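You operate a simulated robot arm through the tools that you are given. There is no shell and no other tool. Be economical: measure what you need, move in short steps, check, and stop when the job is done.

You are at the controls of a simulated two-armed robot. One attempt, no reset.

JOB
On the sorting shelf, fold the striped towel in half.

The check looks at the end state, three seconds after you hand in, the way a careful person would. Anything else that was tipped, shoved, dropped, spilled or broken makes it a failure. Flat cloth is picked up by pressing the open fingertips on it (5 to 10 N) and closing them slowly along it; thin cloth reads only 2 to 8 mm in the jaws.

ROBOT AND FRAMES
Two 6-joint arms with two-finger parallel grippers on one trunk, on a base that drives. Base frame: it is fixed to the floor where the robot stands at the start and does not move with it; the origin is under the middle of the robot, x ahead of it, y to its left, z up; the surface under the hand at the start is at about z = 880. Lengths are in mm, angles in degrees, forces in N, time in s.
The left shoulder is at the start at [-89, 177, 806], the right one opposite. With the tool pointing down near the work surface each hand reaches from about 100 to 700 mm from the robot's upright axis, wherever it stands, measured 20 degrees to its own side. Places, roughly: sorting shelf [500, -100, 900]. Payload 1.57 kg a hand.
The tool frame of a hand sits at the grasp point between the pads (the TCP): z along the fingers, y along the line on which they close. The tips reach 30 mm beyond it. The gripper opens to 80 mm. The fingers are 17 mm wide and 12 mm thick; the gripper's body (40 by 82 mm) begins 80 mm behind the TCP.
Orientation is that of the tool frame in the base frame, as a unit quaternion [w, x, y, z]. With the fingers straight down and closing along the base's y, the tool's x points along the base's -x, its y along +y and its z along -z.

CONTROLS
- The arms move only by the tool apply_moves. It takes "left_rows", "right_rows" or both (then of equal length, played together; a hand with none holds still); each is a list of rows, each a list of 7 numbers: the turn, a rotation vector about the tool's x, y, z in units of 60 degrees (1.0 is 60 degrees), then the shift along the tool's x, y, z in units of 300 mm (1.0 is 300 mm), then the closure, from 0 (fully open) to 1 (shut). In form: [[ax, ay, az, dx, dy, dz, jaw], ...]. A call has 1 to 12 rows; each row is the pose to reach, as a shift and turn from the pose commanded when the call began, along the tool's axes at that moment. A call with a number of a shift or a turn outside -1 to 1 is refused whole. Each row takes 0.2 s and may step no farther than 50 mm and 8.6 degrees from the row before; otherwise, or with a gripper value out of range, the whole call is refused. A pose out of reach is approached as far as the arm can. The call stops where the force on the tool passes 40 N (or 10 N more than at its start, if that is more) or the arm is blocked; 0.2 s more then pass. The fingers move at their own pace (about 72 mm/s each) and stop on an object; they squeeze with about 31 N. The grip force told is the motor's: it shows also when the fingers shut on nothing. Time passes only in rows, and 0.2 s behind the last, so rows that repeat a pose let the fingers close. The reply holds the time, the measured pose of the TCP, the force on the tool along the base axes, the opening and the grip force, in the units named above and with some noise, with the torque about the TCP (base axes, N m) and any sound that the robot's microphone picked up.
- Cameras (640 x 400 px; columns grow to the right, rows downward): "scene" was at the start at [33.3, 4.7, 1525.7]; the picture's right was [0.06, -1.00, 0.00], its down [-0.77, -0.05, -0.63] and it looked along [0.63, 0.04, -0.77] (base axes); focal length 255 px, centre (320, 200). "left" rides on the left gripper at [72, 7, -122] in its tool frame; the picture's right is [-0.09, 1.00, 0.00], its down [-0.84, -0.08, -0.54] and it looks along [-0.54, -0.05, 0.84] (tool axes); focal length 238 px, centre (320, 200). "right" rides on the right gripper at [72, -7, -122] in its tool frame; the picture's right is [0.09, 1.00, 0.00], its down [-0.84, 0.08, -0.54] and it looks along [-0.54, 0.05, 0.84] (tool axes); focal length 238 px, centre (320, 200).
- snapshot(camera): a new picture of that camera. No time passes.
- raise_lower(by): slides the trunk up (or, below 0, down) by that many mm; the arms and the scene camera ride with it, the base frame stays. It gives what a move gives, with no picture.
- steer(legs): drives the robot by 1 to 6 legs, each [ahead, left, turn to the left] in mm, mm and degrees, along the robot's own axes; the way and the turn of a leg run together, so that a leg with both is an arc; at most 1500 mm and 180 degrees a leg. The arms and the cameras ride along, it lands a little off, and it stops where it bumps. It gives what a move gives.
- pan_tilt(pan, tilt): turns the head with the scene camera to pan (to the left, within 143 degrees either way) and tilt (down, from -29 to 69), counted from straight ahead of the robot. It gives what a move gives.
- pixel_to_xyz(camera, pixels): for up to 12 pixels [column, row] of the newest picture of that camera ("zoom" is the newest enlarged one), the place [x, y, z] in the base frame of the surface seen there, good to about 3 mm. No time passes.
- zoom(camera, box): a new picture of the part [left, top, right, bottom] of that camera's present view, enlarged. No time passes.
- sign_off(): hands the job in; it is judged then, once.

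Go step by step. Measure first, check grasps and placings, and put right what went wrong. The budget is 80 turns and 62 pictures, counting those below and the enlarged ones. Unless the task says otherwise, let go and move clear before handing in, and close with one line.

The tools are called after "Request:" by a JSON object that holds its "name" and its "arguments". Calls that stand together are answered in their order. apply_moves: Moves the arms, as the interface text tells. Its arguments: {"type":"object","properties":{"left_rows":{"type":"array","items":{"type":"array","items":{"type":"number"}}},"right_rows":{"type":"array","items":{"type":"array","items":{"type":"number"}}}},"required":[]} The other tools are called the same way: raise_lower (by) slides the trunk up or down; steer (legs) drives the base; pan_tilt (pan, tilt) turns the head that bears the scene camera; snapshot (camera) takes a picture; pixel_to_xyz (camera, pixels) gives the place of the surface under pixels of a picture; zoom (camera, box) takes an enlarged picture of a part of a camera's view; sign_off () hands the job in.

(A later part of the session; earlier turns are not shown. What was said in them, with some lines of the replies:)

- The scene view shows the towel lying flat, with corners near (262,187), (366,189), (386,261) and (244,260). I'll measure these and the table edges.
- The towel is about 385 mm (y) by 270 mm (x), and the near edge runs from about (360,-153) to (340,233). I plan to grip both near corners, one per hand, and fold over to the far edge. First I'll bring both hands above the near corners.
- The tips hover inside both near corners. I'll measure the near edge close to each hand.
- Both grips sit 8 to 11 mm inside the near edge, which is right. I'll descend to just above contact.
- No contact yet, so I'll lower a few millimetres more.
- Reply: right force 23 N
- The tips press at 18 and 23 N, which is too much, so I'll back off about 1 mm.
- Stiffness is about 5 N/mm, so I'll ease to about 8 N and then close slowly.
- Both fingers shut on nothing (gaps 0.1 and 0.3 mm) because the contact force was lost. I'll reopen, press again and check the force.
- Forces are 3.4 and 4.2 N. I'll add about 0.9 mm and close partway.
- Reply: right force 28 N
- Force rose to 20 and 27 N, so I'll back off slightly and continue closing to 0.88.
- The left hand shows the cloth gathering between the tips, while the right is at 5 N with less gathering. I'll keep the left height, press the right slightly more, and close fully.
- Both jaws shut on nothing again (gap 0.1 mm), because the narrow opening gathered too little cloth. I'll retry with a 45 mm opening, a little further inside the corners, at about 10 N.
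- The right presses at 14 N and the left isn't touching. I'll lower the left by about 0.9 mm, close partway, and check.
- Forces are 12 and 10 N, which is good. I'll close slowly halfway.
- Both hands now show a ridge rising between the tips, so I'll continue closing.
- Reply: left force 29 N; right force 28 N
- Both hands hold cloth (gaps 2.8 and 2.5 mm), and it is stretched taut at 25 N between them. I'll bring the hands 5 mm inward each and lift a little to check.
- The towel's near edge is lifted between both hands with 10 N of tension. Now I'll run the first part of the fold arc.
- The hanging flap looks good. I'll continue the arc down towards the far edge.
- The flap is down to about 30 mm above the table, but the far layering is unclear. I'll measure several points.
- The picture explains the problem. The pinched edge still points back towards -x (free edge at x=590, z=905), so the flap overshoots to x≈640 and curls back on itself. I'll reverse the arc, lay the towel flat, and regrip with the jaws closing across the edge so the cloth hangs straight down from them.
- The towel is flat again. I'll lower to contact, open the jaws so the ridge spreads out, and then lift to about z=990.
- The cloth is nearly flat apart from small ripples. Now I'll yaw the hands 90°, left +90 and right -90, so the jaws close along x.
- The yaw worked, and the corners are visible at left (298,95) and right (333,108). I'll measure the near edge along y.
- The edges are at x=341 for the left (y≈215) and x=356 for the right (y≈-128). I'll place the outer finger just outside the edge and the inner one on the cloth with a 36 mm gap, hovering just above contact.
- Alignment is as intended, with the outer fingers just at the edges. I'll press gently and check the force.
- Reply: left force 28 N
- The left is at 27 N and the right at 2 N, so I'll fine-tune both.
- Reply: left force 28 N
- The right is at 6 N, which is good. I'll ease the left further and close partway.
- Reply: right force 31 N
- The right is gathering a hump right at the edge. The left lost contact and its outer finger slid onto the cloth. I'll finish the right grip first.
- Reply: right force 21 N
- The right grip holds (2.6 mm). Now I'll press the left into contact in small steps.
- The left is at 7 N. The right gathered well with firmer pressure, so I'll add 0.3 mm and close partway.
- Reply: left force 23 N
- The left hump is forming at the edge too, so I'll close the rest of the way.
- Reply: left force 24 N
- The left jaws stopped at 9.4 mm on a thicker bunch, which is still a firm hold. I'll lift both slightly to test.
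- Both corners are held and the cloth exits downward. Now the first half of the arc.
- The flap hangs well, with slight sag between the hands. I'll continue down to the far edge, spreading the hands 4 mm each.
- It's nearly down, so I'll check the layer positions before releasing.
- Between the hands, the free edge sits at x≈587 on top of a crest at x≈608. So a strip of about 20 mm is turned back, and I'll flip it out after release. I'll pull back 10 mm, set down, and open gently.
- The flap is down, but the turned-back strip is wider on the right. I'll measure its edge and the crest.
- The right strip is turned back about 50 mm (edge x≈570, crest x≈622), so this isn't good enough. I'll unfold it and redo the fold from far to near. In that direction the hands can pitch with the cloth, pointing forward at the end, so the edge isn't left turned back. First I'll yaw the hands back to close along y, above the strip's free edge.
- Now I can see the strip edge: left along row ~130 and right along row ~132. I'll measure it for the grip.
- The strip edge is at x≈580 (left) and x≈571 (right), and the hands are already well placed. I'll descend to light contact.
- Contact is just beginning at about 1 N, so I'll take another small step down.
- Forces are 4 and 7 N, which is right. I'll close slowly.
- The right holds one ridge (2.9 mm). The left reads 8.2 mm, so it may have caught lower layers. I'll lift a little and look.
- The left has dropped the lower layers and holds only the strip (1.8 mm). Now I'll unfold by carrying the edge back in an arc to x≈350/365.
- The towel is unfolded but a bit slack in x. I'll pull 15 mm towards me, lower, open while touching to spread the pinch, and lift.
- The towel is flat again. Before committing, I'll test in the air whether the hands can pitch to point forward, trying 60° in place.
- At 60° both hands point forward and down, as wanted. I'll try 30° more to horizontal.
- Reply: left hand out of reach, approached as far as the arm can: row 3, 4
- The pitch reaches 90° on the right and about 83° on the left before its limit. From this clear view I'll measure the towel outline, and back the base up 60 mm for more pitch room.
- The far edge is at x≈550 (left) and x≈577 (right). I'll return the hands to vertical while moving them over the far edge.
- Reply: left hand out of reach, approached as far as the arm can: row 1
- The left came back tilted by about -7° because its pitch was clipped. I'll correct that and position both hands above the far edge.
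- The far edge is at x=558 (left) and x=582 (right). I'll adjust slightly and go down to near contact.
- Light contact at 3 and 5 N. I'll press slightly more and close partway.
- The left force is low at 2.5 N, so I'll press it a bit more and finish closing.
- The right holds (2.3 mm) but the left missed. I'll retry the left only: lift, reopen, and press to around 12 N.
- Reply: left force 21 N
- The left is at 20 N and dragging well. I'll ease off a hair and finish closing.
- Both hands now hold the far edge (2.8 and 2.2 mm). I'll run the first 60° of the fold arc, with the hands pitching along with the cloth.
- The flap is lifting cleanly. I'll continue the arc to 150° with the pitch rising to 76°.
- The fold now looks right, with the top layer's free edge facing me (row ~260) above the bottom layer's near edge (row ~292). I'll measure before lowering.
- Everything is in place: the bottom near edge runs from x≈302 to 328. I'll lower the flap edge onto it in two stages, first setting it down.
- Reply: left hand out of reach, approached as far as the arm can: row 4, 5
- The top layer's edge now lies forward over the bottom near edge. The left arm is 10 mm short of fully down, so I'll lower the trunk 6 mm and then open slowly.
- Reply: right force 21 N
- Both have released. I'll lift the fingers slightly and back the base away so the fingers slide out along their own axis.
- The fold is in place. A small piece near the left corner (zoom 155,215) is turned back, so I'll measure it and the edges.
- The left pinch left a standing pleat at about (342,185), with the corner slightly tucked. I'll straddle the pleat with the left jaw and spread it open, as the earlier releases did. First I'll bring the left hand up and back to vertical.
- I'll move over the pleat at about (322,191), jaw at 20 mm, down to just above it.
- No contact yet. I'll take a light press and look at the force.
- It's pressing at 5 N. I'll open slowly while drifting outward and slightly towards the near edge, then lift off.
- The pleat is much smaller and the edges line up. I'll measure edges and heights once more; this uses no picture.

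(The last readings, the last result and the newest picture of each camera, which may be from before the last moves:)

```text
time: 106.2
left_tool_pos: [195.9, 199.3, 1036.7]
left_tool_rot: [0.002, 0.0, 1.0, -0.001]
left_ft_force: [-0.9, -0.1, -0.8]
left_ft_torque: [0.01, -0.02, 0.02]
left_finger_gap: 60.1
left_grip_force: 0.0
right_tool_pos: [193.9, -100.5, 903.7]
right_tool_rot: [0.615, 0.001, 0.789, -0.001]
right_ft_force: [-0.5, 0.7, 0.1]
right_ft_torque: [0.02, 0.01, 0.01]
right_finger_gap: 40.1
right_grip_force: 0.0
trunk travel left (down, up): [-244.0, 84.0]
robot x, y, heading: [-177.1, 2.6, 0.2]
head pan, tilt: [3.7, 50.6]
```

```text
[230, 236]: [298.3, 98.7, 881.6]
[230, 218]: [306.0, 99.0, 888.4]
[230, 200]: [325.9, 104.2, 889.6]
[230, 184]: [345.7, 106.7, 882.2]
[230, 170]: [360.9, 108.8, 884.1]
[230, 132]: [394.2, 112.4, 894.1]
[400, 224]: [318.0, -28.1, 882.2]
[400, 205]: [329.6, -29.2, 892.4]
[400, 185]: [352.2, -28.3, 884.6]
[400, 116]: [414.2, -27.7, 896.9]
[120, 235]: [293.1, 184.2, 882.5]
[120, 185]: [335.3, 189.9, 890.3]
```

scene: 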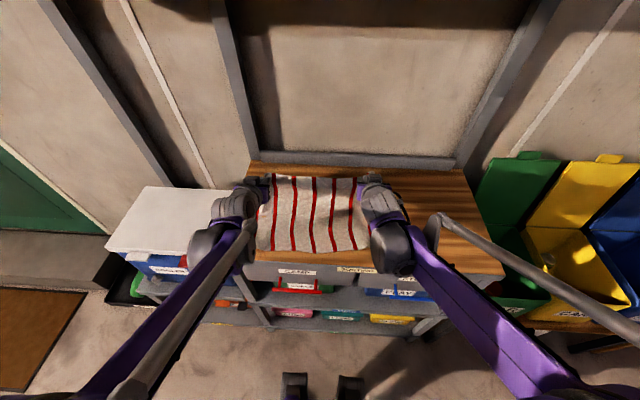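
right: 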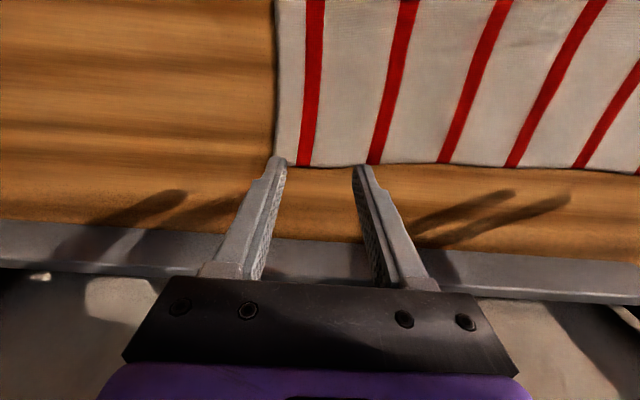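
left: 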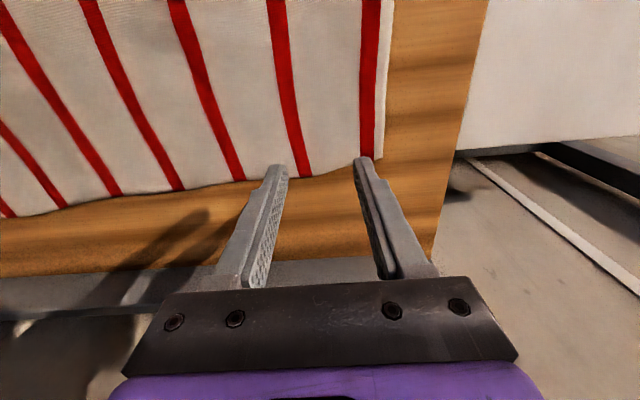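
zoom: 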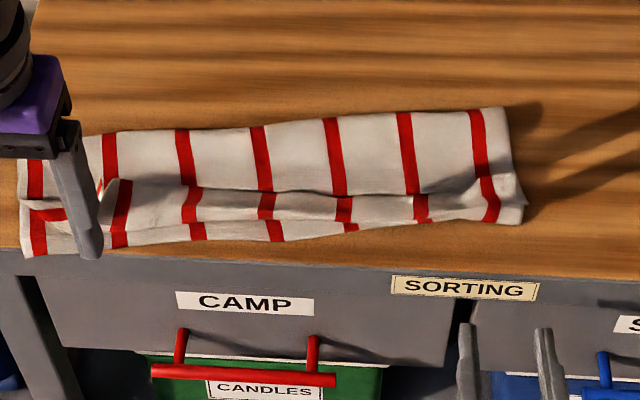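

The measurements show a footprint of only about 100 mm in depth. The strip's upper boundary (x≈343) is the free edge, so about 35 mm is turned back. I'll lightly sweep it towards me with open fingertips from both hands, and first position them just behind that edge.

Request:
{"name": "apply_moves", "arguments": {"right_rows": [[0, 0.12, 0, -0.055, 0, 0.033, 0.4], [0, 0.24, 0, -0.11, 0, 0.066, 0.3], [0, 0.37, 0, -0.166, 0, 0.1, 0.2], [0, 0.5, 0, -0.222, 0, 0.133, 0.1], [0, 0.63, 0, -0.278, 0, 0.167, 0], [0, 0.76, 0, -0.333, 0, 0.2, 0], [0, 0.88, 0, -0.389, 0, 0.233, 0], [0, 1, 0, -0.444, 0, 0.267, 0]]}}

Request:
{"name": "apply_moves", "arguments": {"right_rows": [[0, 0.13, 0, 0, 0, 0, 0], [0, 0.267, 0, 0, 0, 0, 0]]}}

Request:
{"name": "apply_moves", "arguments": {"left_rows": [[0, 0, 0, -0.13, -0.04, 0, 0], [0, 0, 0, -0.26, -0.08, 0, 0], [0, 0, 0, -0.39, -0.12, 0.05, 0], [0, 0, 0, -0.52, -0.163, 0.12, 0], [0, 0, 0, -0.52, -0.163, 0.2, 0], [0, 0, 0, -0.52, -0.163, 0.28, 0], [0, 0, 0, -0.52, -0.163, 0.357, 0]], "right_rows": [[0, 0, 0, -0.05, 0.04, 0, 0], [0, 0, 0, -0.1, 0.08, 0, 0], [0, 0, 0, -0.15, 0.12, 0.05, 0], [0, 0, 0, -0.193, 0.167, 0.1, 0], [0, 0, 0, -0.193, 0.167, 0.17, 0], [0, 0, 0, -0.193, 0.167, 0.24, 0], [0, 0, 0, -0.193, 0.167, 0.307, 0]]}}

```text
time: 108.0
left_tool_pos: [197.3, 199.2, 1037.0]
left_tool_rot: [0.001, 0.001, 1.0, -0.002]
left_ft_force: [-0.2, -0.8, 0.6]
left_ft_torque: [-0.02, 0.0, -0.01]
left_finger_gap: 60.1
left_grip_force: 0.0
right_tool_pos: [305.2, -99.8, 1012.9]
right_tool_rot: [0.137, 0.002, 0.991, 0.0]
right_ft_force: [-0.4, -0.1, 1.3]
right_ft_torque: [-0.03, 0.05, -0.02]
right_finger_gap: 79.7
right_grip_force: 0.0
trunk travel left (down, up): [-244.0, 84.0]
robot x, y, heading: [-176.8, -1.7, -0.0]
head pan, tilt: [3.7, 50.6]
```

```text
time: 108.6
left_tool_pos: [196.5, 198.5, 1037.5]
left_tool_rot: [0.0, 0.001, 1.0, -0.002]
left_ft_force: [-0.5, 0.0, -0.7]
left_ft_torque: [-0.03, 0.0, -0.02]
left_finger_gap: 59.9
left_grip_force: 0.0
right_tool_pos: [305.2, -101.5, 1013.3]
right_tool_rot: [-0.002, 0.001, 1.0, 0.0]
right_ft_force: [-0.8, -0.8, 0.1]
right_ft_torque: [0.02, -0.03, 0.02]
right_finger_gap: 80.0
right_grip_force: 0.1
trunk travel left (down, up): [-244.0, 84.0]
robot x, y, heading: [-176.1, 0.3, -0.3]
head pan, tilt: [3.7, 50.6]
```

```text
time: 110.2
left_tool_pos: [354.0, 148.6, 931.5]
left_tool_rot: [0.001, 0.001, 1.0, -0.002]
left_ft_force: [-0.2, 0.3, 0.4]
left_ft_torque: [-0.01, 0.0, 0.01]
left_finger_gap: 80.0
left_grip_force: 0.0
right_tool_pos: [361.8, -52.3, 921.3]
right_tool_rot: [-0.001, 0.001, 1.0, 0.0]
right_ft_force: [0.1, 0.5, 0.7]
right_ft_torque: [0.02, 0.0, 0.0]
right_finger_gap: 79.9
right_grip_force: 0.2
trunk travel left (down, up): [-244.0, 84.0]
robot x, y, heading: [-175.6, 1.4, -0.2]
head pan, tilt: [3.7, 50.6]
```

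Hands are just behind the free edge. I'll lower to skim the flap surface, sweep 55 mm towards me slowly, and lift.

Request:
{"name": "apply_moves", "arguments": {"left_rows": [[0, 0, 0, 0, 0, 0.03, 0], [0, 0, 0, 0, 0, 0.05, 0], [0, 0, 0, 0, 0, 0.058, 0]], "right_rows": [[0, 0, 0, 0, 0, 0.01, 0], [0, 0, 0, 0, 0, 0.018, 0], [0, 0, 0, 0, 0, 0.024, 0]]}}

Request:
{"name": "apply_moves", "arguments": {"left_rows": [[0, 0, 0, 0.02, 0, 0, 0], [0, 0, 0, 0.04, 0, 0, 0], [0, 0, 0, 0.06, 0, 0, 0], [0, 0, 0, 0.08, 0, 0, 0], [0, 0, 0, 0.1, 0, 0, 0], [0, 0, 0, 0.12, 0, 0, 0], [0, 0, 0, 0.14, 0, 0, 0], [0, 0, 0, 0.16, 0, 0, 0], [0, 0, 0, 0.18, 0, 0, 0], [0, 0, 0, 0.2, 0, -0.02, 0], [0, 0, 0, 0.2, 0, -0.15, 0], [0, 0, 0, 0.2, 0, -0.3, 0]], "right_rows": [[0, 0, 0, 0.02, 0, 0, 0], [0, 0, 0, 0.04, 0, 0, 0], [0, 0, 0, 0.06, 0, 0, 0], [0, 0, 0, 0.08, 0, 0, 0], [0, 0, 0, 0.1, 0, 0, 0], [0, 0, 0, 0.12, 0, 0, 0], [0, 0, 0, 0.14, 0, 0, 0], [0, 0, 0, 0.16, 0, 0, 0], [0, 0, 0, 0.18, 0, 0, 0], [0, 0, 0, 0.2, 0, -0.02, 0], [0, 0, 0, 0.2, 0, -0.15, 0], [0, 0, 0, 0.2, 0, -0.3, 0]]}}

Request:
{"name": "apply_moves", "arguments": {"left_rows": [[0, 0, 0, 0.13, 0, -0.05, 0], [0, 0, 0, 0.26, 0, -0.05, 0], [0, 0, 0, 0.38, 0, -0.05, 0]], "right_rows": [[0, 0, 0, 0.13, 0, -0.05, 0], [0, 0, 0, 0.26, 0, -0.05, 0], [0, 0, 0, 0.38, 0, -0.05, 0]]}}

Request:
{"name": "zoom", "arguments": {"camera": "scene", "box": [240, 160, 400, 260]}}

```text
time: 111.0
left_tool_pos: [353.3, 150.8, 914.8]
left_tool_rot: [0.001, 0.0, 1.0, -0.002]
left_ft_force: [0.2, 0.2, -0.1]
left_ft_torque: [0.0, -0.02, 0.0]
left_finger_gap: 80.0
left_grip_force: 0.2
right_tool_pos: [361.3, -52.8, 914.0]
right_tool_rot: [-0.001, 0.001, 1.0, 0.0]
right_ft_force: [-0.2, -1.3, 1.7]
right_ft_torque: [-0.14, 0.02, 0.01]
right_finger_gap: 79.9
right_grip_force: 0.0
trunk travel left (down, up): [-244.0, 84.0]
robot x, y, heading: [-175.5, 0.9, -0.2]
head pan, tilt: [3.7, 50.6]
```

```text
time: 113.6
left_tool_pos: [288.6, 149.1, 1004.5]
left_tool_rot: [0.001, 0.001, 1.0, -0.002]
left_ft_force: [-0.2, 0.0, 0.3]
left_ft_torque: [0.02, 0.01, -0.02]
left_finger_gap: 80.0
left_grip_force: 0.1
right_tool_pos: [303.9, -49.8, 1003.1]
right_tool_rot: [0.0, 0.001, 1.0, 0.0]
right_ft_force: [0.0, -1.1, -0.1]
right_ft_torque: [-0.03, 0.0, -0.05]
right_finger_gap: 79.9
right_grip_force: 0.1
trunk travel left (down, up): [-244.0, 84.0]
robot x, y, heading: [-178.8, 0.3, -0.3]
head pan, tilt: [3.7, 50.6]
```

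```text
time: 114.4
left_tool_pos: [174.2, 151.3, 1018.6]
left_tool_rot: [0.002, 0.001, 1.0, -0.002]
left_ft_force: [-0.8, -0.4, 0.1]
left_ft_torque: [0.01, -0.03, 0.0]
left_finger_gap: 80.1
left_grip_force: 0.1
right_tool_pos: [184.8, -49.6, 1018.8]
right_tool_rot: [0.0, 0.001, 1.0, 0.0]
right_ft_force: [-0.2, -0.1, 0.3]
right_ft_torque: [0.01, -0.07, 0.0]
right_finger_gap: 79.9
right_grip_force: 0.0
trunk travel left (down, up): [-244.0, 84.0]
robot x, y, heading: [-178.8, -3.8, -0.3]
head pan, tilt: [3.7, 50.6]
```

```text
4.00 times, centred on (320, 210) of scene
```

zoom: 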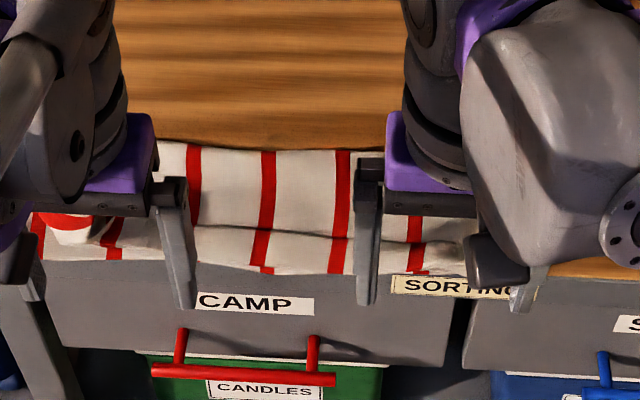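

The picture is partly blocked, but the stripes now look continuous across the old step, and the towel sits nearer the table edge. I'll measure the surface again.

Request:
{"name": "pixel_to_xyz", "arguments": {"camera": "zoom", "pixels": [[230, 153], [230, 180], [230, 205], [230, 222], [230, 230], [230, 245], [230, 260], [230, 266], [310, 152], [310, 228], [310, 238], [310, 270]]}}

```text
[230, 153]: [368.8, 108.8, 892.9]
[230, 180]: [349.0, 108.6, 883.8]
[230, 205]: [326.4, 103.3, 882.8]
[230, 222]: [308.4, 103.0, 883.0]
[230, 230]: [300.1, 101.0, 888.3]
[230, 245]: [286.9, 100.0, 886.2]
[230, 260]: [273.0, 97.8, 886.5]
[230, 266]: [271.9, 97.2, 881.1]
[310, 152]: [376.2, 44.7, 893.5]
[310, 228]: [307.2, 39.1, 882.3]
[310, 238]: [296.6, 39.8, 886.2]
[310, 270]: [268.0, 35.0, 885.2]
```

The towel is folded with the long edges brought together, and it still lies on the shelf. Both hands are open and clear. The last readings show the fold at x≈370, the near side at x≈270, and about 33 mm of the top layer's edge still turned back at x≈305. I have no pictures left and the towel now sits close to the shelf's front edge, so more blind sweeping could push it off. I'm handing in now.

Request:
{"name": "sign_off", "arguments": {}}

```text
The job is handed in.
```

The striped towel is folded over on the sorting shelf, but it isn't a clean half fold. About 33 mm of the top layer's edge is still turned back, and there may still be a small pleat at the left corner. The towel ended up about 25 mm nearer the shelf's front edge than where I folded it. I saw nothing else disturbed, though the last picture was partly blocked by the arms.
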